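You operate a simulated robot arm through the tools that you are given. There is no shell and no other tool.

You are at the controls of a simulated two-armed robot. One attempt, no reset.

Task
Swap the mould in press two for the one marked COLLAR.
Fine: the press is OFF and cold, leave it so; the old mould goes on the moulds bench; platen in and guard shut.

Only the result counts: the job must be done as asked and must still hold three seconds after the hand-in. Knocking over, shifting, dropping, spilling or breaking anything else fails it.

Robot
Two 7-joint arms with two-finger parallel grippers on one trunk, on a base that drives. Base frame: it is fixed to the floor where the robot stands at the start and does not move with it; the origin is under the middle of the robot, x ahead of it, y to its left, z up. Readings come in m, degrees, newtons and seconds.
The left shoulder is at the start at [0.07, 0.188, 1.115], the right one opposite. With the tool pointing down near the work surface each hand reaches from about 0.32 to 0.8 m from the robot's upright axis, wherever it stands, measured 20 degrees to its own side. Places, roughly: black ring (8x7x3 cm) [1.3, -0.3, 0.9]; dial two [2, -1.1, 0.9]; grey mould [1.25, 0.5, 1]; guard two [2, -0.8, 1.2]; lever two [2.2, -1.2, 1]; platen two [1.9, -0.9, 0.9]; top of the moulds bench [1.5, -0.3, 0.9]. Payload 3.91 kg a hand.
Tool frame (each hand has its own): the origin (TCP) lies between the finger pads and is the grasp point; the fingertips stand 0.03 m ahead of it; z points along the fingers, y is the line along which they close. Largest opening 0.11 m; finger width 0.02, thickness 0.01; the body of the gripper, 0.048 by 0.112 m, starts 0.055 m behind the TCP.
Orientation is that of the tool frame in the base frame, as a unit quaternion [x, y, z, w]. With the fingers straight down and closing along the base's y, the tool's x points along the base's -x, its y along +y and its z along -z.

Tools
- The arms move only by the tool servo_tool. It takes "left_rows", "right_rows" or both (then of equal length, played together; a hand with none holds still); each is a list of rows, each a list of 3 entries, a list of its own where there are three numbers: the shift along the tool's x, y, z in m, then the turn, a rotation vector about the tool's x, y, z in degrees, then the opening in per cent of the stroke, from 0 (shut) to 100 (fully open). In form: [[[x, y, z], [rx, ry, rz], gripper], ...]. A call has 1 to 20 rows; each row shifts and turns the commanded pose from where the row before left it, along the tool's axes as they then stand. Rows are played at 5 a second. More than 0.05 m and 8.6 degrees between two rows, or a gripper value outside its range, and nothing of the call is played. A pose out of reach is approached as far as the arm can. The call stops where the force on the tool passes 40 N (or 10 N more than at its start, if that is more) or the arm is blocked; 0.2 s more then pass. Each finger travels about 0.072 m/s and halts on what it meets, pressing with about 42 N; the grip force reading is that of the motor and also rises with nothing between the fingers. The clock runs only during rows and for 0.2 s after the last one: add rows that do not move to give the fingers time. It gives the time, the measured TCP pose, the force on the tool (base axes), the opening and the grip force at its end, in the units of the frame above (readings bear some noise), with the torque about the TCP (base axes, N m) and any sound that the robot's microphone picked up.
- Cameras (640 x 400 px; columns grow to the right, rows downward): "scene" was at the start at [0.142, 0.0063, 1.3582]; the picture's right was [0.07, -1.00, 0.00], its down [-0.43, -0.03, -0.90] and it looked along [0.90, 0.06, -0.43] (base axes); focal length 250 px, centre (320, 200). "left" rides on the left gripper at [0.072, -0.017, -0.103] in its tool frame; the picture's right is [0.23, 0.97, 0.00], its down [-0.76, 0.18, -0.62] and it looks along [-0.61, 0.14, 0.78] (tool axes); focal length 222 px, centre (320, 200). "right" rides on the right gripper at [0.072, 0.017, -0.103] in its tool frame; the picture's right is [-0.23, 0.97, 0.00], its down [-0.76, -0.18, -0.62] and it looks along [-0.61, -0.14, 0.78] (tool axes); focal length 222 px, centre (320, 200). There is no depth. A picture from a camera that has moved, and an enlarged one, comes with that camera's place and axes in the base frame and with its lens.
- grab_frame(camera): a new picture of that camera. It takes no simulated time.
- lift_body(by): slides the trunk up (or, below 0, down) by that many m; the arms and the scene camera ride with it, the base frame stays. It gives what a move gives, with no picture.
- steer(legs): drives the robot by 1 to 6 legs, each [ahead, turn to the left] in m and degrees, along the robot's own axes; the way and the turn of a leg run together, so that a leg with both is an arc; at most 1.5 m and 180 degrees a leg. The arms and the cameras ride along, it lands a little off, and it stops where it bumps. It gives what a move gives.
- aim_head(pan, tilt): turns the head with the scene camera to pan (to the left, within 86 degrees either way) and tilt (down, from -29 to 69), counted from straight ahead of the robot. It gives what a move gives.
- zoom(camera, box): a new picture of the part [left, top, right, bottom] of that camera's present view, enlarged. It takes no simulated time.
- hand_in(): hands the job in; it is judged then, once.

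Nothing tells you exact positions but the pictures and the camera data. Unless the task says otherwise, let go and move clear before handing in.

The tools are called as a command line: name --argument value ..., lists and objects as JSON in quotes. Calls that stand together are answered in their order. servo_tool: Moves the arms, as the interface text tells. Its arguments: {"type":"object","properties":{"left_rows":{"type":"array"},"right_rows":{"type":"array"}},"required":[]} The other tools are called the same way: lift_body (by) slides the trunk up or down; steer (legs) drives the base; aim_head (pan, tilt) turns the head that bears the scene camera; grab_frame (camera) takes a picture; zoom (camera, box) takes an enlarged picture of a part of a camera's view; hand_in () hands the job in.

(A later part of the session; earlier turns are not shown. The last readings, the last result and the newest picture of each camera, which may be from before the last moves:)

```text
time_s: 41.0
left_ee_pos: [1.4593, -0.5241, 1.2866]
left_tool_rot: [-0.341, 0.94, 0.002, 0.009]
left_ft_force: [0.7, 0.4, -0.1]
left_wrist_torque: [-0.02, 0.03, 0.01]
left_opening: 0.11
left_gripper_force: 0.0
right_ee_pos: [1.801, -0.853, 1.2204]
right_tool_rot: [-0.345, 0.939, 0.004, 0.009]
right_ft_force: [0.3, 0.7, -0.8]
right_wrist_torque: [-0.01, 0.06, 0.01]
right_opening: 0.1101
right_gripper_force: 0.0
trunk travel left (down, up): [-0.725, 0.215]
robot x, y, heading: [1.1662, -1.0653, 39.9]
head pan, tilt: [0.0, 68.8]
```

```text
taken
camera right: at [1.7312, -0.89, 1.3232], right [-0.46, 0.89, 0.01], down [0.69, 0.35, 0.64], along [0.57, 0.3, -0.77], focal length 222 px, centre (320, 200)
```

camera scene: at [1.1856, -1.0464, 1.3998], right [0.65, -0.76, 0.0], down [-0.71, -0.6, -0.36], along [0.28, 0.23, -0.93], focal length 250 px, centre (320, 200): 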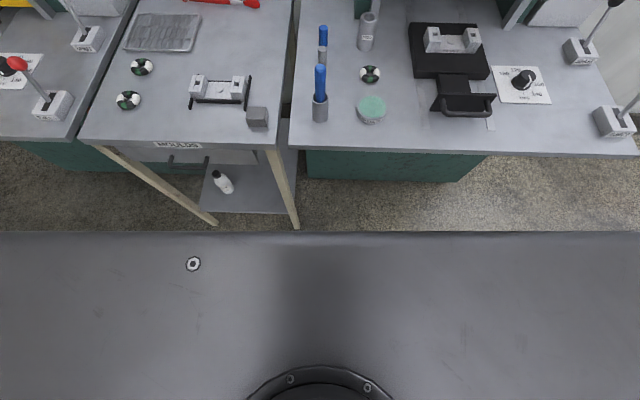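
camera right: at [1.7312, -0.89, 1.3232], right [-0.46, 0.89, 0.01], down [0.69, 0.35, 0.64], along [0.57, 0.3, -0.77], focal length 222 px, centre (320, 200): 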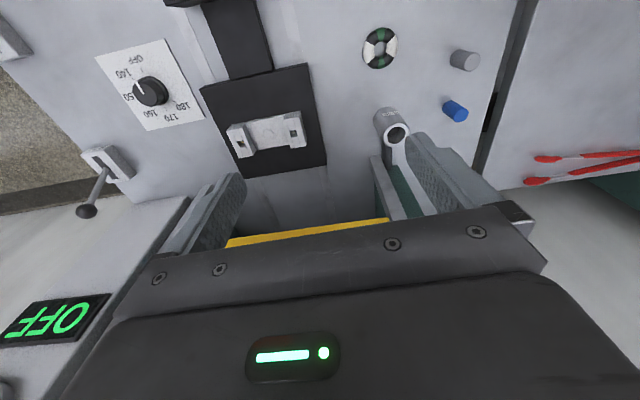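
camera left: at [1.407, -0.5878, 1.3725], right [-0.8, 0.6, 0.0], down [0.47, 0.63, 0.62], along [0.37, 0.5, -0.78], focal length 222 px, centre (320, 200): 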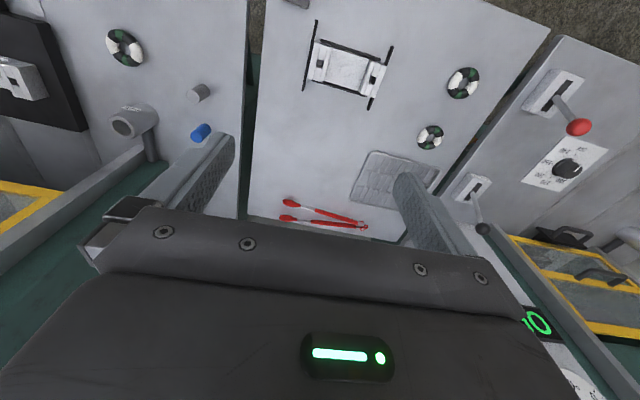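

The guard's lower bar is at about u=1.05 (into the wall), z=1.046, so there's room for the hand over the GASKET mould. I'll move the right hand over it, straightening its slight pitch.

servo_tool --right_rows '[[[-0.027, -0.04, 0], [0, 1.1, 0], 100], [[-0.027, -0.04, 0], [0, 0, 0], 100], [[-0.027, -0.04, 0], [0, 0, 0], 100], [[0, 0, 0.05], [0, 0, 0], 100], [[0, 0, 0.05], [0, 0, 0], 100], [[0, 0, 0.05], [0, 0, 0], 100], [[0, 0, 0], [0, 0, 0], 100], [[0, 0, 0], [0, 0, 0], 100]]'

grab_frame --camera "right"

aim_head --pan -25 --tilt 40

grab_frame --camera "scene"

```text
time_s: 42.8
left_ee_pos: [1.4562, -0.5261, 1.2891]
left_tool_rot: [-0.341, 0.94, 0.003, 0.011]
left_ft_force: [0.2, 0.2, -0.6]
left_wrist_torque: [0.0, -0.01, -0.06]
left_opening: 0.11
left_gripper_force: 0.1
right_ee_pos: [1.8716, -0.9299, 1.0595]
right_tool_rot: [-0.344, 0.939, 0.002, 0.002]
right_ft_force: [0.3, 0.1, -0.8]
right_wrist_torque: [0.02, 0.01, -0.04]
right_opening: 0.1098
right_gripper_force: 0.1
right hand out of reach, approached as far as the arm can: row 1, 2, 3
trunk travel left (down, up): [-0.725, 0.215]
robot x, y, heading: [1.1665, -1.0659, 40.4]
head pan, tilt: [0.0, 68.8]
```

```text
taken
camera right: at [1.8045, -0.9651, 1.1623], right [-0.46, 0.89, 0.0], down [0.69, 0.35, 0.63], along [0.56, 0.29, -0.78], focal length 222 px, centre (320, 200)
```

right: 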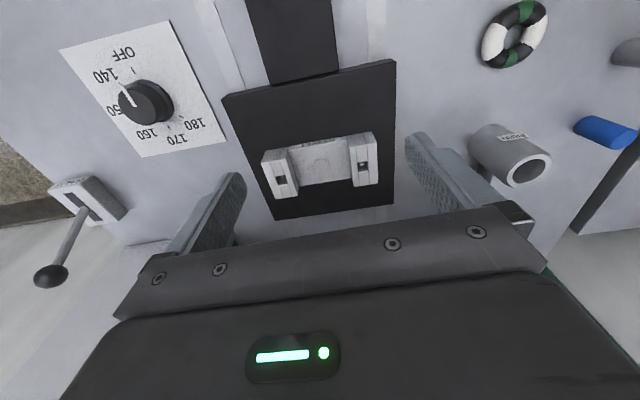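

```text
time_s: 43.7
left_ee_pos: [1.4556, -0.5255, 1.2882]
left_tool_rot: [-0.341, 0.94, 0.003, 0.011]
left_ft_force: [1.2, 0.0, 0.7]
left_wrist_torque: [0.03, 0.01, 0.03]
left_opening: 0.11
left_gripper_force: 0.0
right_ee_pos: [1.8717, -0.9291, 1.0593]
right_tool_rot: [-0.344, 0.939, 0.002, 0.002]
right_ft_force: [1.3, -0.5, 0.2]
right_wrist_torque: [-0.01, -0.01, -0.01]
right_opening: 0.1101
right_gripper_force: 0.1
trunk travel left (down, up): [-0.725, 0.215]
robot x, y, heading: [1.1642, -1.0664, 40.3]
head pan, tilt: [-25.0, 40.0]
```

```text
taken
camera scene: at [1.2843, -1.0099, 1.4359], right [0.26, -0.96, 0.0], down [-0.62, -0.17, -0.77], along [0.74, 0.2, -0.64], focal length 250 px, centre (320, 200)
```

scene: 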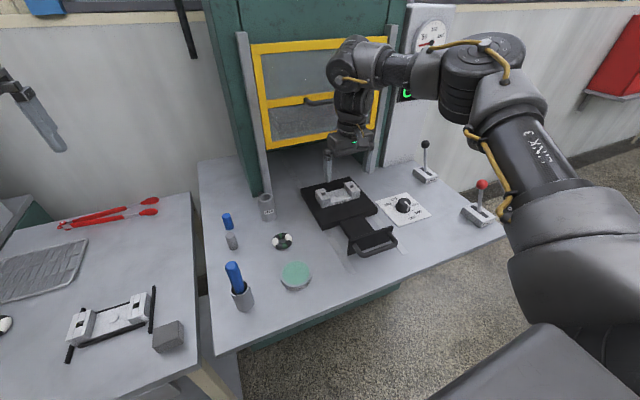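

The right hand ran out of reach forward at the raised trunk height. I'll raise the hand, lower the trunk 0.1 m so the shoulder is better placed, and creep ahead 3 cm.

servo_tool --right_rows '[[[0, 0, -0.05], [0, 0, 0], 100], [[0, 0, -0.05], [0, 0, 0], 100], [[0, 0, 0], [0, 0, 0], 100]]'

lift_body --by -0.1

steer --legs '[[0.03, 0]]'

servo_tool --right_rows '[[[-0.02, 0, 0], [0, 0, 0], 100], [[-0.02, 0, 0], [0, 0, 0], 100], [[0, 0, 0], [0, 0, 0], 100], [[0, 0, 0], [0, 0, 0], 100]]'

grab_frame --camera "right"

```text
time_s: 44.5
left_ee_pos: [1.4592, -0.526, 1.2879]
left_tool_rot: [-0.341, 0.94, 0.002, 0.01]
left_ft_force: [0.7, 0.2, 0.5]
left_wrist_torque: [0.0, 0.03, 0.02]
left_opening: 0.1097
left_gripper_force: 0.1
right_ee_pos: [1.8714, -0.9297, 1.1582]
right_tool_rot: [-0.345, 0.939, 0.003, 0.002]
right_ft_force: [0.9, 0.3, -0.5]
right_wrist_torque: [-0.01, 0.0, -0.01]
right_opening: 0.11
right_gripper_force: 0.0
trunk travel left (down, up): [-0.725, 0.215]
robot x, y, heading: [1.1614, -1.0622, 40.2]
head pan, tilt: [-25.0, 40.0]
```

```text
time_s: 45.9
left_ee_pos: [1.4536, -0.5256, 1.1875]
left_tool_rot: [-0.341, 0.94, 0.003, 0.011]
left_ft_force: [1.1, 0.4, -0.3]
left_wrist_torque: [0.0, 0.0, 0.01]
left_opening: 0.1098
left_gripper_force: 0.1
right_ee_pos: [1.8705, -0.9289, 1.0604]
right_tool_rot: [-0.345, 0.939, 0.002, 0.003]
right_ft_force: [-0.8, 0.1, 0.6]
right_wrist_torque: [-0.03, -0.02, -0.03]
right_opening: 0.1099
right_gripper_force: 0.1
trunk travel left (down, up): [-0.625, 0.315]
robot x, y, heading: [1.1641, -1.065, 40.1]
head pan, tilt: [-25.0, 40.0]
```

```text
time_s: 46.7
left_ee_pos: [1.4725, -0.5108, 1.1944]
left_tool_rot: [-0.341, 0.94, 0.003, 0.016]
left_ft_force: [-0.8, -0.2, 0.6]
left_wrist_torque: [0.0, -0.1, 0.03]
left_opening: 0.1098
left_gripper_force: 0.0
right_ee_pos: [1.8893, -0.9143, 1.0642]
right_tool_rot: [-0.345, 0.939, 0.004, 0.006]
right_ft_force: [-0.4, -0.4, 1.6]
right_wrist_torque: [0.04, -0.01, -0.03]
right_opening: 0.1099
right_gripper_force: 0.1
trunk travel left (down, up): [-0.625, 0.315]
robot x, y, heading: [1.1841, -1.0436, 40.0]
head pan, tilt: [-25.0, 40.0]
```

```text
time_s: 47.7
left_ee_pos: [1.4778, -0.5052, 1.1889]
left_tool_rot: [-0.34, 0.94, 0.003, 0.012]
left_ft_force: [0.1, 0.1, -0.2]
left_wrist_torque: [-0.02, -0.01, 0.03]
left_opening: 0.1099
left_gripper_force: 0.0
right_ee_pos: [1.9171, -0.8884, 1.0614]
right_tool_rot: [-0.345, 0.939, 0.002, 0.003]
right_ft_force: [0.5, -0.9, -0.2]
right_wrist_torque: [-0.02, -0.04, -0.03]
right_opening: 0.1103
right_gripper_force: 0.0
right hand out of reach, approached as far as the arm can: row 2
trunk travel left (down, up): [-0.625, 0.315]
robot x, y, heading: [1.1867, -1.0436, 40.2]
head pan, tilt: [-25.0, 40.0]
```

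```text
taken
camera right: at [1.849, -0.925, 1.1636], right [-0.46, 0.89, 0.0], down [0.69, 0.35, 0.63], along [0.56, 0.29, -0.78], focal length 222 px, centre (320, 200)
```

right: 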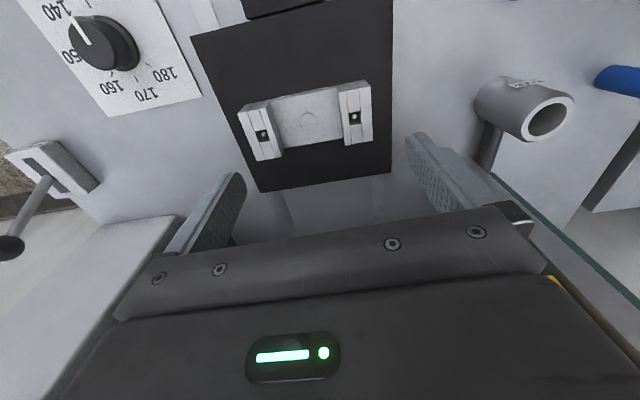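

Now the right hand is nearly above the mould. Zooming for accurate offsets.

zoom --camera "right" --box '[220, 60, 400, 200]'

grab_frame --camera "scene"

zoom --camera "scene" --box '[280, 100, 420, 240]'

```text
2.86 times, centred on (310, 130) of right
camera zoom: at [1.849, -0.925, 1.1636], right [-0.46, 0.89, 0.0], down [0.69, 0.35, 0.63], along [0.56, 0.29, -0.78], focal length 635 px, centre (349, 400)
```

zoom: 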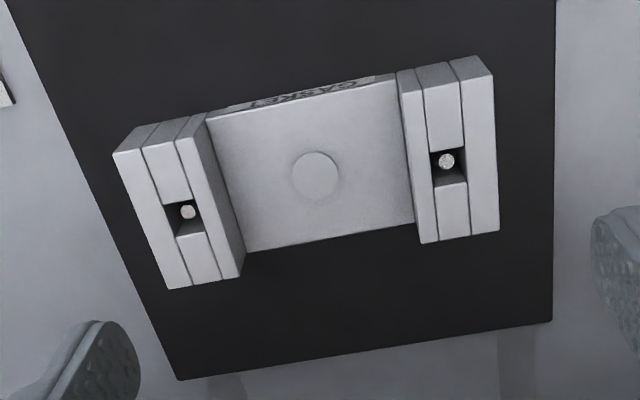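

```text
taken
camera scene: at [1.3067, -0.9904, 1.336], right [0.26, -0.97, 0.0], down [-0.62, -0.17, -0.77], along [0.74, 0.2, -0.64], focal length 250 px, centre (320, 200)
```

scene: 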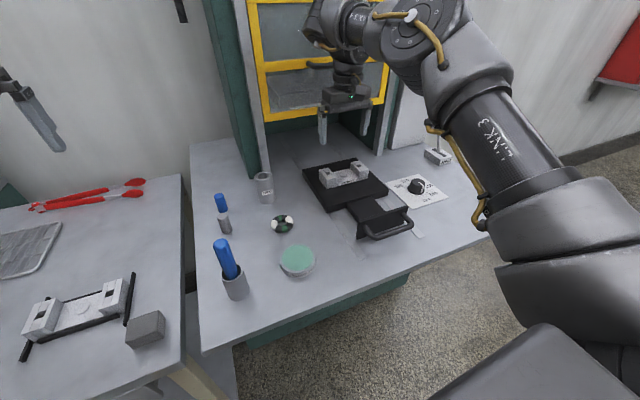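

```text
2.86 times, centred on (350, 170) of scene
camera zoom: at [1.3067, -0.9904, 1.336], right [0.26, -0.97, 0.0], down [-0.62, -0.17, -0.77], along [0.74, 0.2, -0.64], focal length 715 px, centre (234, 286)
```

zoom: 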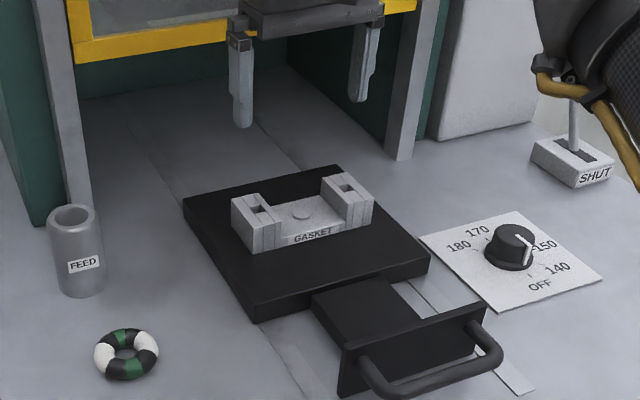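

The mould centre is about 1.8 cm ahead and 1.8 cm right of the hand, rotated 2.3° relative to it. I'll align above it with fingers part-closed, to try an inside grip (spreading the fingers between the two end blocks).

servo_tool --right_rows '[[[-0.0, -0.018, 0.02], [0, 0, 2.3], 40], [[-0.018, 0, 0.03], [0, 0, 0], 40], [[0, 0, 0.0], [0, 0, 0], 40], [[0, 0, 0], [0, 0, 0], 40], [[0, 0, 0], [0, 0, 0], 40]]'

grab_frame --camera "right"

zoom --camera "right" --box '[220, 60, 420, 220]'

zoom --camera "scene" --box '[280, 100, 420, 240]'

```text
time_s: 48.9
left_ee_pos: [1.478, -0.5057, 1.1899]
left_tool_rot: [-0.341, 0.94, 0.003, 0.012]
left_ft_force: [0.0, 0.5, -0.6]
left_wrist_torque: [0.0, -0.01, 0.0]
left_opening: 0.1099
left_gripper_force: 0.1
right_ee_pos: [1.9408, -0.8923, 1.0106]
right_tool_rot: [-0.325, 0.946, 0.003, 0.002]
right_ft_force: [-0.9, -1.2, 0.2]
right_wrist_torque: [0.02, 0.03, 0.01]
right_opening: 0.044
right_gripper_force: 0.1
trunk travel left (down, up): [-0.625, 0.315]
robot x, y, heading: [1.1858, -1.0476, 40.1]
head pan, tilt: [-25.0, 40.0]
```

```text
taken
camera right: at [1.8727, -0.925, 1.1135], right [-0.42, 0.91, 0.01], down [0.71, 0.32, 0.63], along [0.57, 0.27, -0.78], focal length 222 px, centre (320, 200)
```

right: 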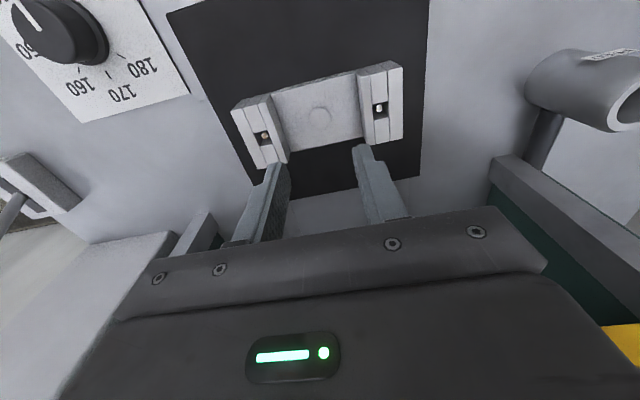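

```text
2.50 times, centred on (320, 140) of right
camera zoom: at [1.8727, -0.925, 1.1135], right [-0.42, 0.91, 0.01], down [0.71, 0.32, 0.63], along [0.57, 0.27, -0.78], focal length 555 px, centre (320, 350)
```

zoom: 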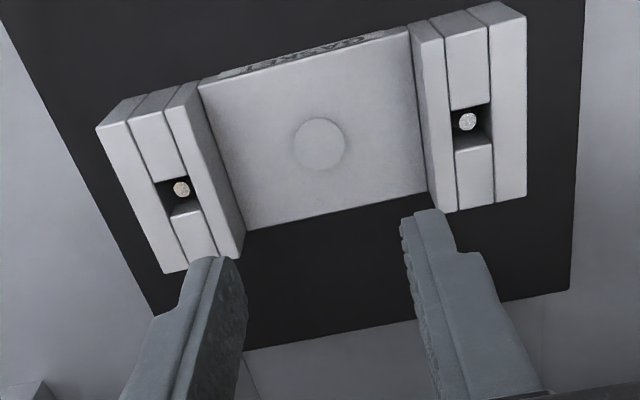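

```text
2.86 times, centred on (350, 170) of scene
camera zoom: at [1.307, -0.9903, 1.3359], right [0.26, -0.97, 0.0], down [-0.62, -0.17, -0.77], along [0.74, 0.2, -0.64], focal length 715 px, centre (234, 286)
```

zoom: 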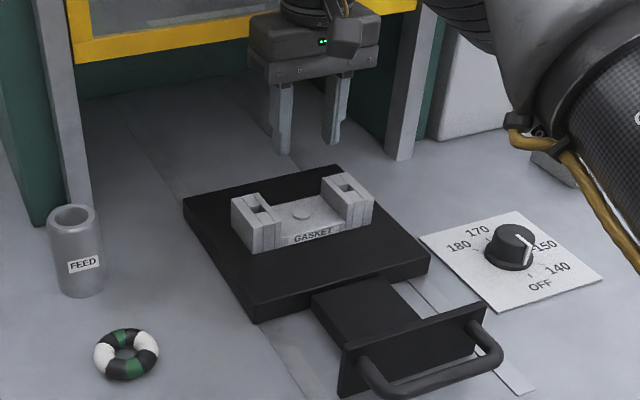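

Alignment looks good: the hand is centred over the mould. Descending so the fingertips sit between the blocks just above the plate.

servo_tool --right_rows '[[[0.002, 0.001, 0.025], [0, 0, 0], 40], [[0, 0, 0.025], [0, 0, 0], 40], [[0, 0, 0.015], [0, 0, 0], 40], [[0, 0, 0], [0, 0, 0], 40], [[0, 0, 0], [0, 0, 0], 40]]'

grab_frame --camera "right"

zoom --camera "scene" --box '[300, 120, 400, 220]'

```text
time_s: 50.1
left_ee_pos: [1.4781, -0.5063, 1.1885]
left_tool_rot: [-0.341, 0.94, 0.002, 0.012]
left_ft_force: [-0.3, -0.1, -0.1]
left_wrist_torque: [0.0, 0.01, -0.02]
left_opening: 0.1097
left_gripper_force: 0.0
right_ee_pos: [1.941, -0.8929, 0.9447]
right_tool_rot: [-0.326, 0.945, 0.002, 0.003]
right_ft_force: [0.2, 0.3, -0.1]
right_wrist_torque: [-0.01, -0.01, -0.01]
right_opening: 0.0441
right_gripper_force: 0.2
trunk travel left (down, up): [-0.625, 0.315]
robot x, y, heading: [1.1862, -1.0423, 39.9]
head pan, tilt: [-25.0, 40.0]
```

```text
taken
camera right: at [1.8714, -0.9256, 1.0489], right [-0.42, 0.91, 0.0], down [0.71, 0.33, 0.63], along [0.57, 0.27, -0.78], focal length 222 px, centre (320, 200)
```

right: 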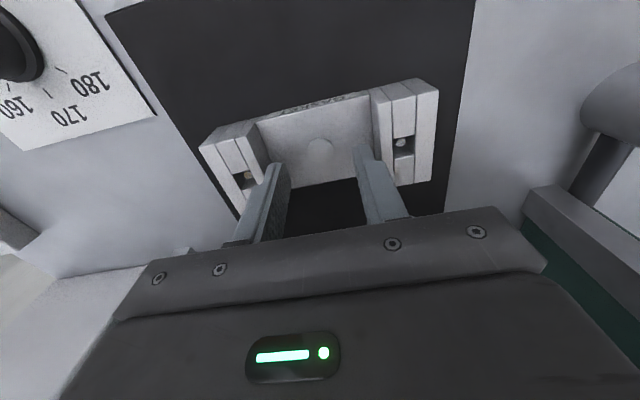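

```text
4.00 times, centred on (350, 170) of scene
camera zoom: at [1.3071, -0.991, 1.336], right [0.26, -0.97, 0.0], down [-0.62, -0.17, -0.77], along [0.74, 0.2, -0.64], focal length 1001 px, centre (200, 320)
```

zoom: 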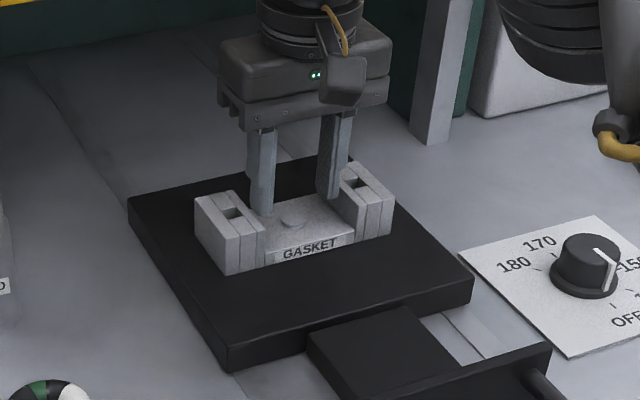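

The fingers are between the blocks, just above the plate. I'll go down another 7 mm and spread.

servo_tool --right_rows '[[[0, 0, 0.007], [0, 0, 0], 40], [[0, 0, 0], [0, 0, 0], 46], [[0, 0, 0], [0, 0, 0], 60], [[0, 0, 0], [0, 0, 0], 80], [[0, 0, 0], [0, 0, 0], 100], [[0, 0, 0], [0, 0, 0], 100]]'

grab_frame --camera "right"

zoom --camera "scene" --box '[300, 120, 400, 220]'

```text
time_s: 51.5
left_ee_pos: [1.4781, -0.5066, 1.19]
left_tool_rot: [-0.342, 0.94, 0.003, 0.012]
left_ft_force: [0.2, 0.0, -0.6]
left_wrist_torque: [0.02, 0.0, -0.01]
left_opening: 0.1096
left_gripper_force: 0.0
right_ee_pos: [1.9398, -0.8924, 0.9376]
right_tool_rot: [-0.325, 0.946, 0.003, 0.004]
right_ft_force: [-0.4, 0.5, -2.5]
right_wrist_torque: [-0.07, 0.02, -0.03]
right_opening: 0.056
right_gripper_force: 0.1
trunk travel left (down, up): [-0.625, 0.315]
robot x, y, heading: [1.1862, -1.0449, 40.1]
head pan, tilt: [-25.0, 40.0]
```

```text
taken
camera right: at [1.8715, -0.9254, 1.0416], right [-0.42, 0.91, 0.0], down [0.71, 0.33, 0.63], along [0.57, 0.27, -0.78], focal length 222 px, centre (320, 200)
```

right: 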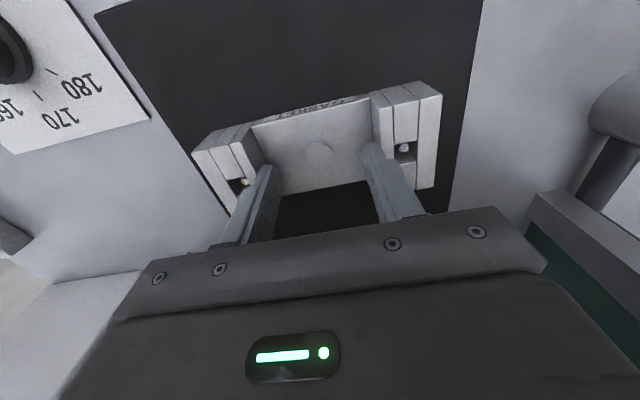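

```text
4.00 times, centred on (350, 170) of scene
camera zoom: at [1.3073, -0.9908, 1.3359], right [0.26, -0.97, 0.0], down [-0.62, -0.17, -0.77], along [0.74, 0.2, -0.64], focal length 1001 px, centre (200, 320)
```

zoom: 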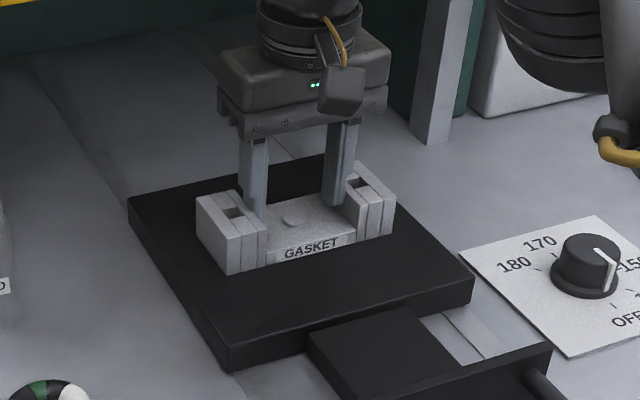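

The fingers stopped at 0.056 m against the blocks. Test lift by 1 cm.

servo_tool --right_rows '[[[0, 0, -0.005], [0, 0, 0], 100], [[0, 0, -0.005], [0, 0, 0], 100], [[0, 0, 0], [0, 0, 0], 100], [[0, 0, 0], [0, 0, 0], 100]]'

grab_frame --camera "right"

zoom --camera "scene" --box '[300, 120, 400, 220]'

```text
time_s: 52.5
left_ee_pos: [1.4787, -0.5054, 1.1886]
left_tool_rot: [-0.341, 0.94, 0.002, 0.011]
left_ft_force: [0.5, 1.0, 0.0]
left_wrist_torque: [0.01, 0.01, -0.01]
left_opening: 0.1101
left_gripper_force: 0.2
right_ee_pos: [1.9414, -0.8928, 0.9492]
right_tool_rot: [-0.326, 0.945, 0.003, 0.001]
right_ft_force: [0.2, 0.8, -4.6]
right_wrist_torque: [0.05, -0.02, 0.03]
right_opening: 0.0557
right_gripper_force: 0.1
trunk travel left (down, up): [-0.625, 0.315]
robot x, y, heading: [1.1861, -1.045, 40.2]
head pan, tilt: [-25.0, 40.0]
```

```text
taken
camera right: at [1.8723, -0.9254, 1.0517], right [-0.42, 0.91, 0.0], down [0.71, 0.33, 0.63], along [0.57, 0.27, -0.78], focal length 222 px, centre (320, 200)
```

right: 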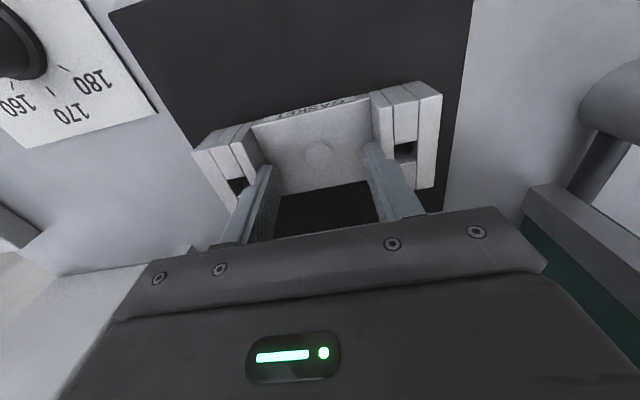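

```text
4.00 times, centred on (350, 170) of scene
camera zoom: at [1.3079, -0.9909, 1.3359], right [0.26, -0.97, 0.0], down [-0.62, -0.17, -0.77], along [0.74, 0.2, -0.64], focal length 1001 px, centre (200, 320)
```

zoom: 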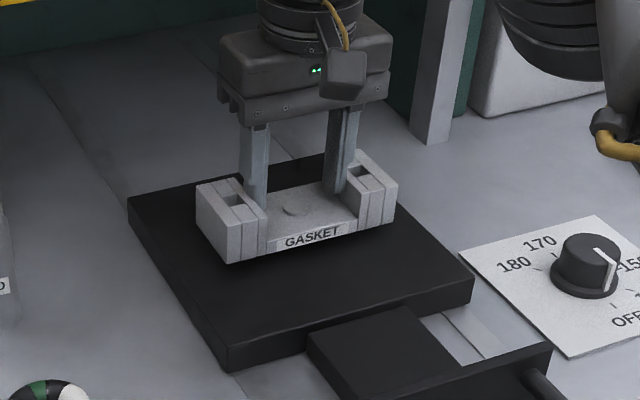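

The inside grip holds: about 4.6 N, so the mould is roughly 0.47 kg and level. I'll lift it clear, draw it back from the guard, then lift more.

servo_tool --right_rows '[[[0, 0, -0.02], [0, 0, 0], 100], [[0, 0, -0.02], [0, 0, 0], 100], [[0, 0, -0.02], [0, 0, 0], 100], [[0, 0, -0.02], [0, 0, 0], 100], [[0.02, 0, -0.01], [0, 0, 0], 100], [[0.02, 0, -0.01], [0, 0, 0], 100], [[0.02, 0, -0.02], [0, 0, 0], 100], [[0.02, 0, -0.02], [0, 0, 0], 100], [[0.02, 0.01, -0.02], [0, 0, 0], 100], [[0.02, 0.01, -0.02], [0, 0, 0], 100], [[0.02, 0.02, -0.02], [0, 0, 0], 100], [[0.0, 0.02, 0], [0, 0, 0], 100], [[0, 0, 0], [0, 0, 0], 100]]'

grab_frame --camera "right"

grab_frame --camera "scene"

```text
time_s: 55.3
left_ee_pos: [1.479, -0.5071, 1.1895]
left_tool_rot: [-0.341, 0.94, 0.003, 0.011]
left_ft_force: [0.2, -0.1, -0.8]
left_wrist_torque: [0.01, 0.0, -0.01]
left_opening: 0.1102
left_gripper_force: 0.0
right_ee_pos: [1.792, -0.9327, 1.1374]
right_tool_rot: [-0.326, 0.945, 0.003, 0.002]
right_ft_force: [0.4, -0.8, -4.9]
right_wrist_torque: [0.04, -0.01, -0.02]
right_opening: 0.0561
right_gripper_force: 0.1
right hand out of reach, approached as far as the arm can: row 4
trunk travel left (down, up): [-0.625, 0.315]
robot x, y, heading: [1.1872, -1.0486, 40.3]
head pan, tilt: [-25.0, 40.0]
```

```text
taken
camera right: at [1.7224, -0.9651, 1.2404], right [-0.42, 0.91, 0.0], down [0.71, 0.33, 0.63], along [0.57, 0.27, -0.78], focal length 222 px, centre (320, 200)
```

right: 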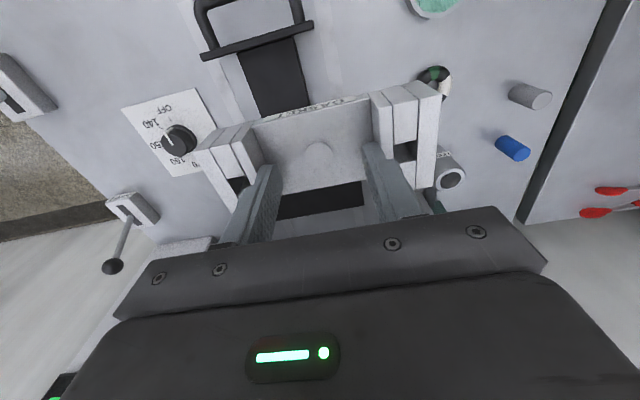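

```text
taken
camera scene: at [1.3081, -0.9917, 1.3359], right [0.26, -0.97, 0.0], down [-0.62, -0.17, -0.77], along [0.74, 0.2, -0.64], focal length 250 px, centre (320, 200)
```

scene: 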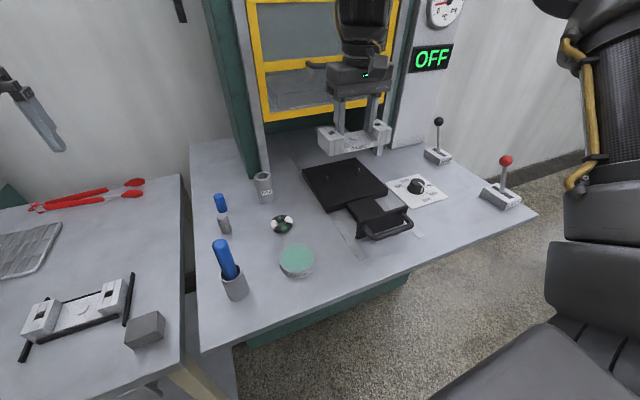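

GASKET is held and clear. A look at the bare platen and pins for later.

zoom --camera "scene" --box '[290, 140, 430, 250]'

lift_body --by 0.1

steer --legs '[[-0.25, 0]]'

grab_frame --camera "right"

```text
3.64 times, centred on (360, 195) of scene
camera zoom: at [1.3081, -0.9917, 1.3359], right [0.26, -0.97, 0.0], down [-0.62, -0.17, -0.77], along [0.74, 0.2, -0.64], focal length 910 px, centre (174, 218)
```

zoom: 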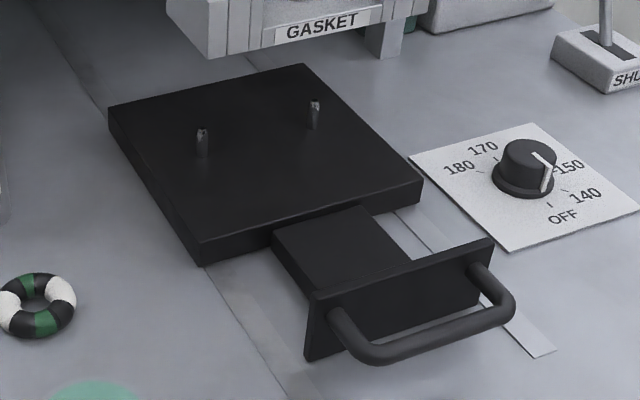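

```text
time_s: 56.6
left_ee_pos: [1.4791, -0.5058, 1.289]
left_tool_rot: [-0.341, 0.94, 0.003, 0.011]
left_ft_force: [0.1, -0.2, 0.2]
left_wrist_torque: [0.0, -0.05, 0.0]
left_opening: 0.1101
left_gripper_force: 0.0
right_ee_pos: [1.792, -0.931, 1.2372]
right_tool_rot: [-0.325, 0.946, 0.002, 0.002]
right_ft_force: [-0.5, 0.5, -5.3]
right_wrist_torque: [0.01, -0.05, 0.01]
right_opening: 0.0559
right_gripper_force: 0.0
trunk travel left (down, up): [-0.725, 0.215]
robot x, y, heading: [1.1862, -1.0445, 40.2]
head pan, tilt: [-25.0, 40.0]
```

```text
time_s: 58.4
left_ee_pos: [1.2903, -0.6679, 1.2882]
left_tool_rot: [-0.34, 0.94, 0.003, 0.012]
left_ft_force: [0.9, 0.8, 0.9]
left_wrist_torque: [0.0, 0.03, 0.0]
left_opening: 0.11
left_gripper_force: 0.0
right_ee_pos: [1.6029, -1.0935, 1.2359]
right_tool_rot: [-0.324, 0.946, 0.003, 0.002]
right_ft_force: [0.2, -0.5, -4.6]
right_wrist_torque: [-0.02, 0.02, -0.01]
right_opening: 0.0559
right_gripper_force: 0.0
trunk travel left (down, up): [-0.725, 0.215]
robot x, y, heading: [0.9947, -1.2054, 39.7]
head pan, tilt: [-25.0, 40.0]
```

```text
taken
camera right: at [1.533, -1.1259, 1.3398], right [-0.42, 0.91, 0.0], down [0.71, 0.32, 0.63], along [0.57, 0.26, -0.78], focal length 222 px, centre (320, 200)
```

right: 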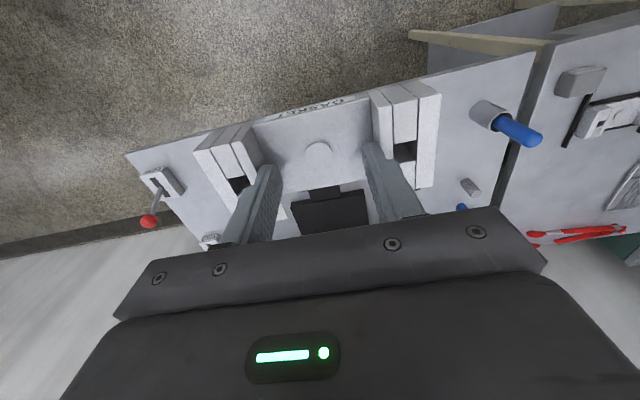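

The grip stays solid. Now shift the robot sideways to stand in front of the moulds bench.

steer --legs '[[0, 90], [0.36, 0], [0, -90]]'

aim_head --pan 0 --tilt 40

grab_frame --camera "scene"

grab_frame --camera "right"

```text
time_s: 68.4
left_ee_pos: [1.0809, -0.3978, 1.2892]
left_tool_rot: [-0.326, 0.945, 0.003, 0.012]
left_ft_force: [0.2, -0.4, 0.4]
left_wrist_torque: [-0.01, -0.02, 0.0]
left_opening: 0.1101
left_gripper_force: 0.1
right_ee_pos: [1.3778, -0.834, 1.2359]
right_tool_rot: [-0.31, 0.951, 0.002, 0.002]
right_ft_force: [-0.2, 0.4, -3.6]
right_wrist_torque: [-0.02, -0.01, -0.02]
right_opening: 0.0558
right_gripper_force: 0.1
trunk travel left (down, up): [-0.725, 0.215]
robot x, y, heading: [0.7709, -0.9239, 38.0]
head pan, tilt: [-25.0, 40.0]
```

```text
time_s: 69.3
left_ee_pos: [1.0809, -0.398, 1.2887]
left_tool_rot: [-0.325, 0.946, 0.002, 0.011]
left_ft_force: [0.0, -0.5, 0.8]
left_wrist_torque: [0.02, -0.01, -0.01]
left_opening: 0.1099
left_gripper_force: 0.1
right_ee_pos: [1.3792, -0.8334, 1.2369]
right_tool_rot: [-0.31, 0.951, 0.002, 0.003]
right_ft_force: [-0.4, -0.8, -5.1]
right_wrist_torque: [-0.03, 0.03, 0.01]
right_opening: 0.056
right_gripper_force: 0.0
trunk travel left (down, up): [-0.725, 0.215]
robot x, y, heading: [0.7714, -0.9277, 38.4]
head pan, tilt: [0.0, 40.0]
```

```text
taken
camera scene: at [0.8773, -0.8435, 1.4359], right [0.62, -0.79, 0.0], down [-0.51, -0.4, -0.77], along [0.6, 0.47, -0.64], focal length 250 px, centre (320, 200)
```

scene: 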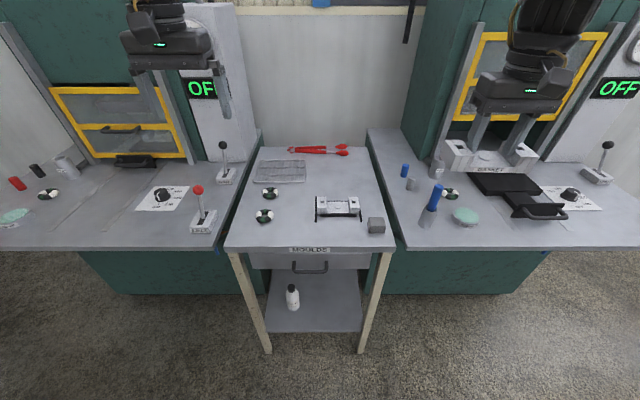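

```text
taken
camera right: at [1.3085, -0.8643, 1.3402], right [-0.39, 0.92, 0.0], down [0.72, 0.3, 0.63], along [0.58, 0.25, -0.78], focal length 222 px, centre (320, 200)
```

right: 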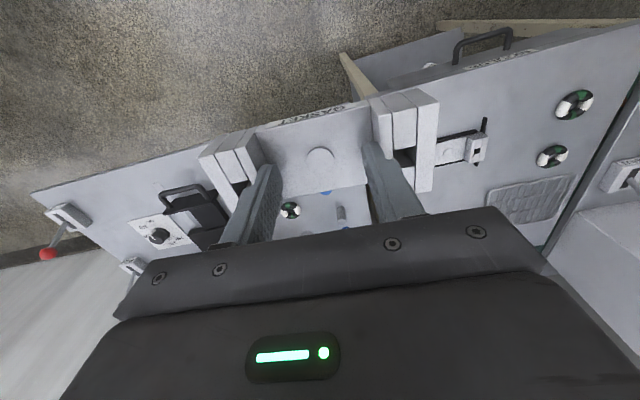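

I'm in front of the moulds bench (heading 38°). The free area on the bench is behind the nest, right of the rack: target about (1.579, -0.416). Driving in 0.24 m.

steer --legs '[[0.24, 0]]'

aim_head --pan 0 --tilt 50

grab_frame --camera "scene"

grab_frame --camera "left"

```text
time_s: 71.1
left_ee_pos: [1.2703, -0.2479, 1.2913]
left_tool_rot: [-0.325, 0.946, 0.002, 0.013]
left_ft_force: [-0.6, 0.3, 0.2]
left_wrist_torque: [0.01, -0.02, -0.01]
left_opening: 0.11
left_gripper_force: 0.1
right_ee_pos: [1.5675, -0.6845, 1.2375]
right_tool_rot: [-0.31, 0.951, 0.001, 0.003]
right_ft_force: [-0.7, 0.1, -4.1]
right_wrist_torque: [0.0, 0.01, 0.03]
right_opening: 0.0562
right_gripper_force: 0.1
trunk travel left (down, up): [-0.725, 0.215]
robot x, y, heading: [0.959, -0.7751, 38.5]
head pan, tilt: [0.0, 40.0]
```

```text
time_s: 71.8
left_ee_pos: [1.2718, -0.2477, 1.2888]
left_tool_rot: [-0.325, 0.946, 0.002, 0.011]
left_ft_force: [0.7, 0.0, 0.2]
left_wrist_torque: [0.05, 0.05, -0.01]
left_opening: 0.11
left_gripper_force: 0.0
right_ee_pos: [1.5686, -0.6832, 1.2368]
right_tool_rot: [-0.31, 0.951, 0.002, 0.003]
right_ft_force: [-0.2, 0.3, -4.1]
right_wrist_torque: [0.0, 0.02, 0.02]
right_opening: 0.0559
right_gripper_force: 0.1
trunk travel left (down, up): [-0.725, 0.215]
robot x, y, heading: [0.9617, -0.7771, 38.2]
head pan, tilt: [0.0, 50.0]
```

```text
taken
camera scene: at [1.0618, -0.6976, 1.4217], right [0.62, -0.79, 0.0], down [-0.6, -0.47, -0.64], along [0.5, 0.4, -0.77], focal length 250 px, centre (320, 200)
```

scene: 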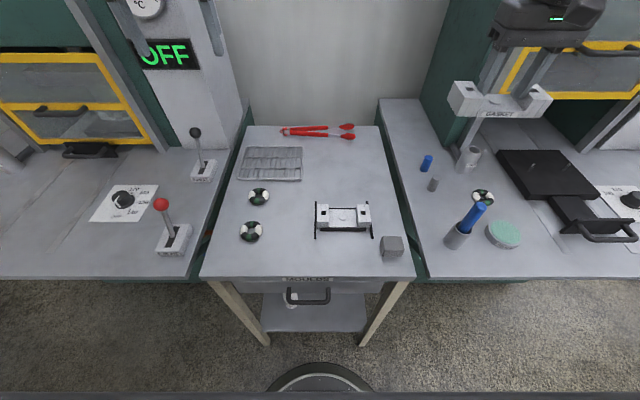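

```text
taken
camera left: at [1.2219, -0.3063, 1.3898], right [-0.78, 0.63, -0.01], down [0.48, 0.6, 0.64], along [0.41, 0.49, -0.77], focal length 222 px, centre (320, 200)
```

left: 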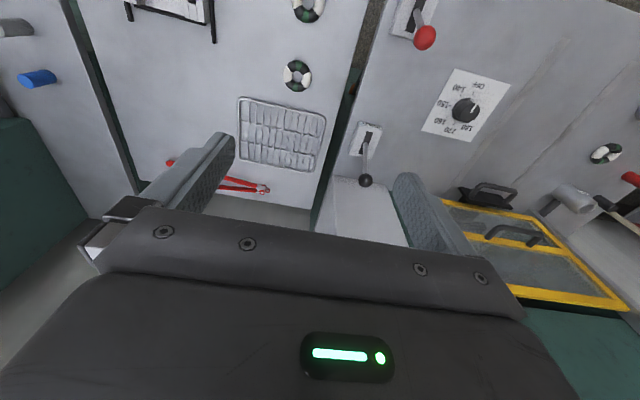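

Now move the held mould over the free area: 22 cm left and about 16.6 cm ahead.

servo_tool --right_rows '[[[0, 0.03, 0], [0, 0, -1], 100], [[0, 0.03, 0], [0, 0, -1], 100], [[0, 0.03, 0], [0, 0, 0], 100], [[-0.01, 0.03, 0], [0, 0, 0], 100], [[-0.02, 0.03, 0], [0, 0, 0], 100], [[-0.02, 0.03, 0], [0, 0, 0], 100], [[-0.02, 0.03, 0], [0, 0, 0], 100], [[-0.02, 0.005, 0.01], [0, 0, 0], 100], [[-0.02, 0, 0.02], [0, 0, 0], 100], [[-0.02, 0, 0.02], [0, 0, 0], 100], [[-0.02, 0, 0.02], [0, 0, 0], 100], [[-0.01, 0, 0.02], [0, 0, 0], 100], [[0, 0, 0], [0, 0, 0], 100], [[0, 0, 0], [0, 0, 0], 100]]'

grab_frame --camera "scene"

grab_frame --camera "right"

```text
time_s: 74.8
left_ee_pos: [1.2706, -0.247, 1.2893]
left_tool_rot: [-0.327, 0.945, 0.002, 0.011]
left_ft_force: [0.0, -0.3, -0.5]
left_wrist_torque: [0.02, 0.02, -0.01]
left_opening: 0.1101
left_gripper_force: 0.1
right_ee_pos: [1.5194, -0.4303, 1.1624]
right_tool_rot: [-0.326, 0.945, 0.004, 0.001]
right_ft_force: [0.4, 0.1, -4.9]
right_wrist_torque: [-0.02, 0.04, 0.0]
right_opening: 0.0558
right_gripper_force: 0.0
right hand out of reach, approached as far as the arm can: row 8, 9, 10, 11
trunk travel left (down, up): [-0.725, 0.215]
robot x, y, heading: [0.957, -0.7769, 38.2]
head pan, tilt: [0.0, 50.0]
```

```text
taken
camera scene: at [1.0609, -0.6977, 1.4217], right [0.62, -0.79, 0.0], down [-0.6, -0.47, -0.64], along [0.5, 0.4, -0.77], focal length 250 px, centre (320, 200)
```

scene: 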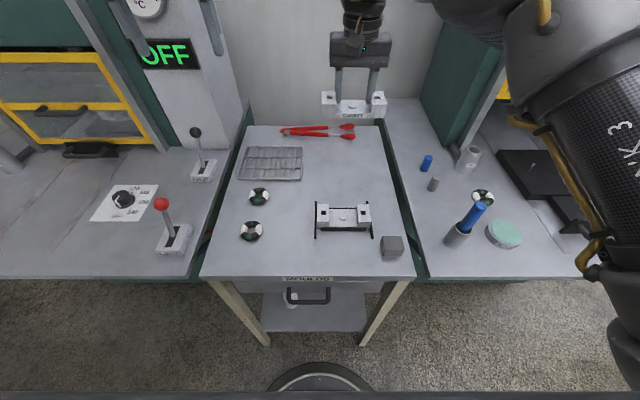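

```text
taken
camera right: at [1.4504, -0.4631, 1.2654], right [-0.42, 0.91, 0.01], down [0.71, 0.33, 0.63], along [0.57, 0.27, -0.78], focal length 222 px, centre (320, 200)
```

right: 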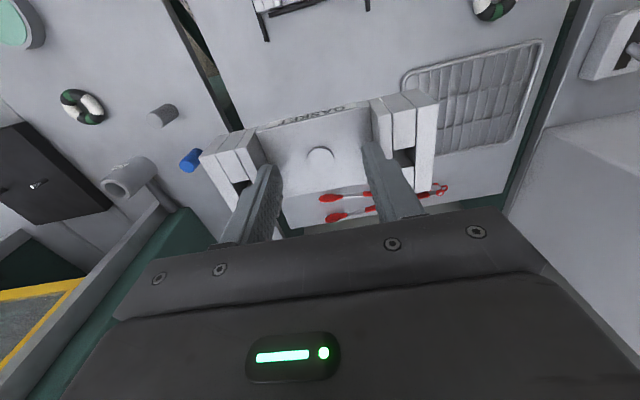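

Hand is almost there; lowering the trunk to gain reach, then finishing the forward motion.

lift_body --by -0.1

servo_tool --right_rows '[[[-0.015, 0, 0.01], [0, 0, 0], 100], [[-0.015, 0, 0.01], [0, 0, 0], 100], [[-0.015, 0, 0.01], [0, 0, 0], 100], [[-0.01, 0, 0.01], [0, 0, 0], 100], [[0, 0, 0.0], [0, 0, 0], 100], [[0, 0, 0], [0, 0, 0], 100]]'

grab_frame --camera "scene"

grab_frame --camera "right"

```text
time_s: 76.1
left_ee_pos: [1.2703, -0.2471, 1.1884]
left_tool_rot: [-0.326, 0.945, 0.002, 0.012]
left_ft_force: [0.4, 0.3, 0.1]
left_wrist_torque: [0.01, -0.02, -0.03]
left_opening: 0.11
left_gripper_force: 0.1
right_ee_pos: [1.5174, -0.4307, 1.0623]
right_tool_rot: [-0.327, 0.945, 0.003, 0.002]
right_ft_force: [-0.6, -0.6, -5.1]
right_wrist_torque: [0.0, 0.02, 0.03]
right_opening: 0.0559
right_gripper_force: 0.1
trunk travel left (down, up): [-0.625, 0.315]
robot x, y, heading: [0.9618, -0.7759, 38.5]
head pan, tilt: [0.0, 50.0]
```

```text
time_s: 77.5
left_ee_pos: [1.2719, -0.2474, 1.1894]
left_tool_rot: [-0.325, 0.945, 0.002, 0.011]
left_ft_force: [-0.4, 1.2, 0.1]
left_wrist_torque: [0.02, 0.0, -0.03]
left_opening: 0.1099
left_gripper_force: 0.1
right_ee_pos: [1.5143, -0.4155, 1.0368]
right_tool_rot: [-0.326, 0.945, 0.003, 0.001]
right_ft_force: [-0.1, -0.2, -5.4]
right_wrist_torque: [-0.03, 0.01, 0.02]
right_opening: 0.056
right_gripper_force: 0.1
right hand out of reach, approached as far as the arm can: row 1, 2, 3, 4
trunk travel left (down, up): [-0.625, 0.315]
robot x, y, heading: [0.9625, -0.7739, 38.5]
head pan, tilt: [0.0, 50.0]
```

```text
taken
camera scene: at [1.061, -0.6975, 1.3217], right [0.62, -0.79, 0.0], down [-0.6, -0.47, -0.64], along [0.5, 0.4, -0.77], focal length 250 px, centre (320, 200)
```

scene: 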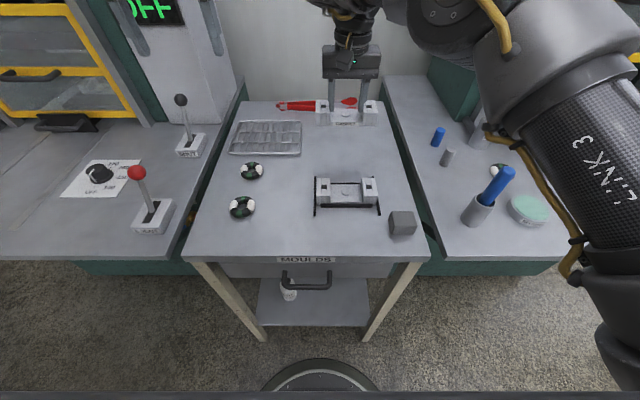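

```text
taken
camera right: at [1.4467, -0.4486, 1.1409], right [-0.42, 0.91, 0.01], down [0.71, 0.33, 0.63], along [0.57, 0.27, -0.78], focal length 222 px, centre (320, 200)
```

right: 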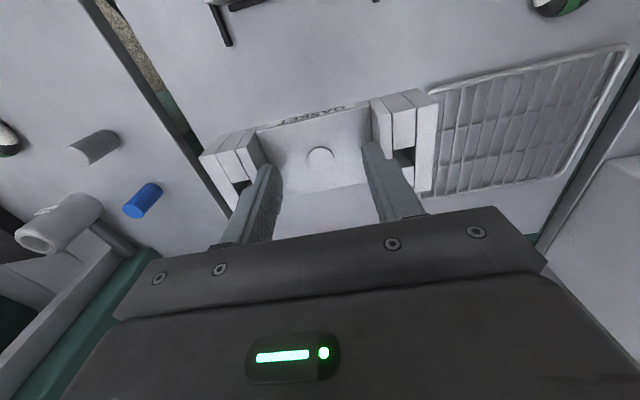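

This place is fine already: I'll shift 3 cm right to clear the rack and descend.

servo_tool --right_rows '[[[0, -0.015, 0], [0, 0, 0], 100], [[0, -0.015, 0.0], [0, 0, 0], 100], [[0, 0, 0.025], [0, 0, 0], 100], [[0, 0, 0.025], [0, 0, 0], 100], [[0, 0, 0.025], [0, 0, 0], 100], [[0, 0, 0.015], [0, 0, 0], 100], [[0, 0, 0], [0, 0, 0], 100], [[0, 0, 0], [0, 0, 0], 100]]'

grab_frame --camera "right"

zoom --camera "scene" --box '[270, 60, 430, 220]'

```text
time_s: 79.3
left_ee_pos: [1.2705, -0.2476, 1.1894]
left_tool_rot: [-0.326, 0.945, 0.002, 0.012]
left_ft_force: [0.1, -0.4, 0.0]
left_wrist_torque: [0.01, 0.0, -0.04]
left_opening: 0.1103
left_gripper_force: 0.1
right_ee_pos: [1.5333, -0.4379, 0.948]
right_tool_rot: [-0.326, 0.945, 0.003, 0.001]
right_ft_force: [-0.2, -0.2, -4.8]
right_wrist_torque: [-0.02, -0.03, 0.03]
right_opening: 0.0558
right_gripper_force: 0.1
trunk travel left (down, up): [-0.625, 0.315]
robot x, y, heading: [0.9589, -0.7769, 38.1]
head pan, tilt: [0.0, 50.0]
```

```text
taken
camera right: at [1.4655, -0.4715, 1.0509], right [-0.42, 0.91, 0.01], down [0.71, 0.33, 0.63], along [0.57, 0.27, -0.78], focal length 222 px, centre (320, 200)
```

right: 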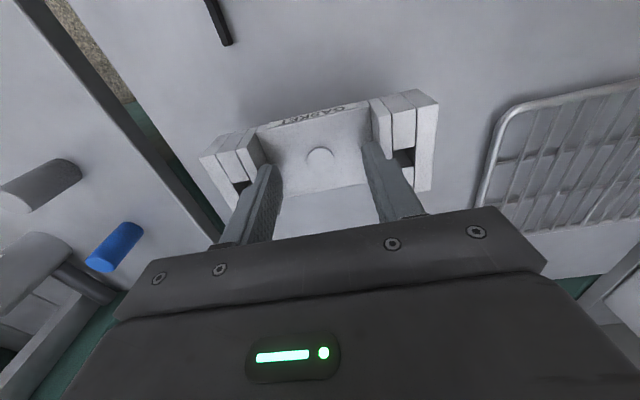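

```text
2.50 times, centred on (350, 140) of scene
camera zoom: at [1.0611, -0.6977, 1.3217], right [0.62, -0.79, 0.0], down [-0.6, -0.47, -0.64], along [0.5, 0.4, -0.77], focal length 626 px, centre (245, 350)
```

zoom: 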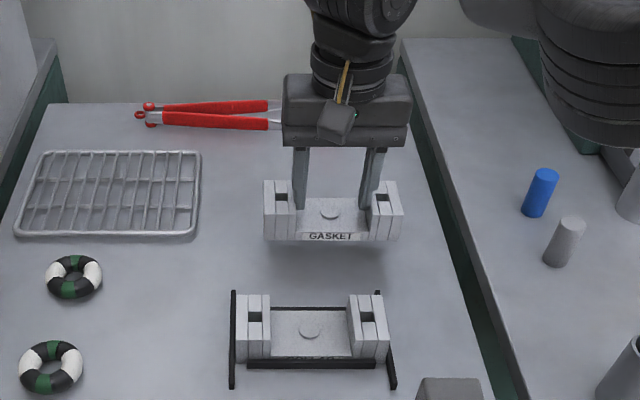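

Clear spot. Creeping down to contact.

servo_tool --right_rows '[[[0, 0, 0.01], [0, 0, 0], 100], [[0, 0, 0.006], [0, 0, 0], 100], [[0, 0, 0.004], [0, 0, 0], 100], [[0, 0, 0], [0, 0, 0], 100]]'

zoom --camera "scene" --box '[310, 90, 390, 150]'

```text
time_s: 80.3
left_ee_pos: [1.2704, -0.2466, 1.1889]
left_tool_rot: [-0.325, 0.946, 0.001, 0.011]
left_ft_force: [-0.2, 0.3, -0.7]
left_wrist_torque: [0.02, 0.02, -0.02]
left_opening: 0.11
left_gripper_force: 0.1
right_ee_pos: [1.5342, -0.4379, 0.9267]
right_tool_rot: [-0.327, 0.945, 0.004, 0.002]
right_ft_force: [-0.1, 0.2, -4.9]
right_wrist_torque: [-0.03, 0.02, -0.01]
right_opening: 0.0561
right_gripper_force: 0.2
trunk travel left (down, up): [-0.625, 0.315]
robot x, y, heading: [0.9573, -0.778, 38.5]
head pan, tilt: [0.0, 50.0]
```

```text
6.67 times, centred on (350, 120) of scene
camera zoom: at [1.061, -0.6978, 1.3217], right [0.62, -0.79, 0.0], down [-0.6, -0.47, -0.64], along [0.5, 0.4, -0.77], focal length 1668 px, centre (120, 733)
```

zoom: 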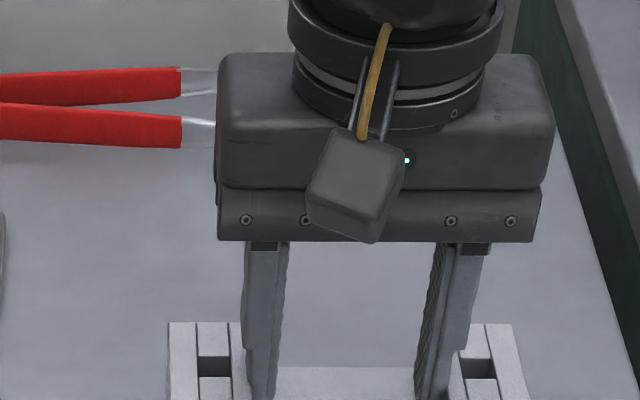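

servo_tool --right_rows '[[[0, 0, 0.004], [0, 0, 0], 100], [[0, 0, 0.003], [0, 0, 0], 100], [[0, 0, 0], [0, 0, 0], 100]]'

zoom --camera "scene" --box '[310, 115, 390, 175]'

```text
time_s: 81.1
left_ee_pos: [1.2703, -0.2472, 1.1894]
left_tool_rot: [-0.326, 0.945, 0.002, 0.012]
left_ft_force: [0.6, -0.4, 0.1]
left_wrist_torque: [0.02, -0.01, 0.04]
left_opening: 0.1099
left_gripper_force: 0.1
right_ee_pos: [1.5333, -0.439, 0.9205]
right_tool_rot: [-0.327, 0.945, 0.003, 0.001]
right_ft_force: [0.1, 0.0, -5.2]
right_wrist_torque: [-0.03, 0.02, -0.01]
right_opening: 0.0559
right_gripper_force: 0.0
trunk travel left (down, up): [-0.625, 0.315]
robot x, y, heading: [0.959, -0.7735, 38.2]
head pan, tilt: [0.0, 50.0]
```

```text
6.67 times, centred on (350, 145) of scene
camera zoom: at [1.0609, -0.6978, 1.3217], right [0.62, -0.79, 0.0], down [-0.6, -0.47, -0.64], along [0.5, 0.4, -0.77], focal length 1668 px, centre (120, 567)
```

zoom: 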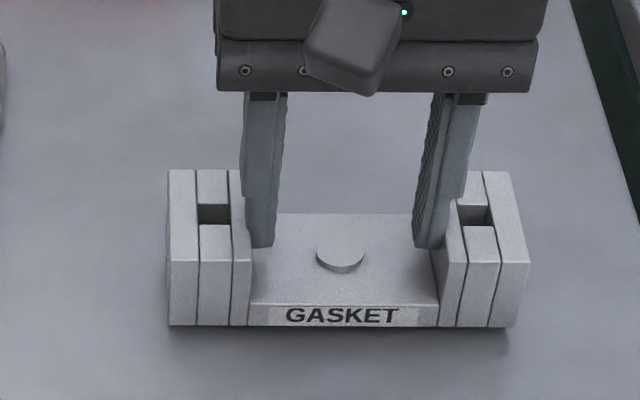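

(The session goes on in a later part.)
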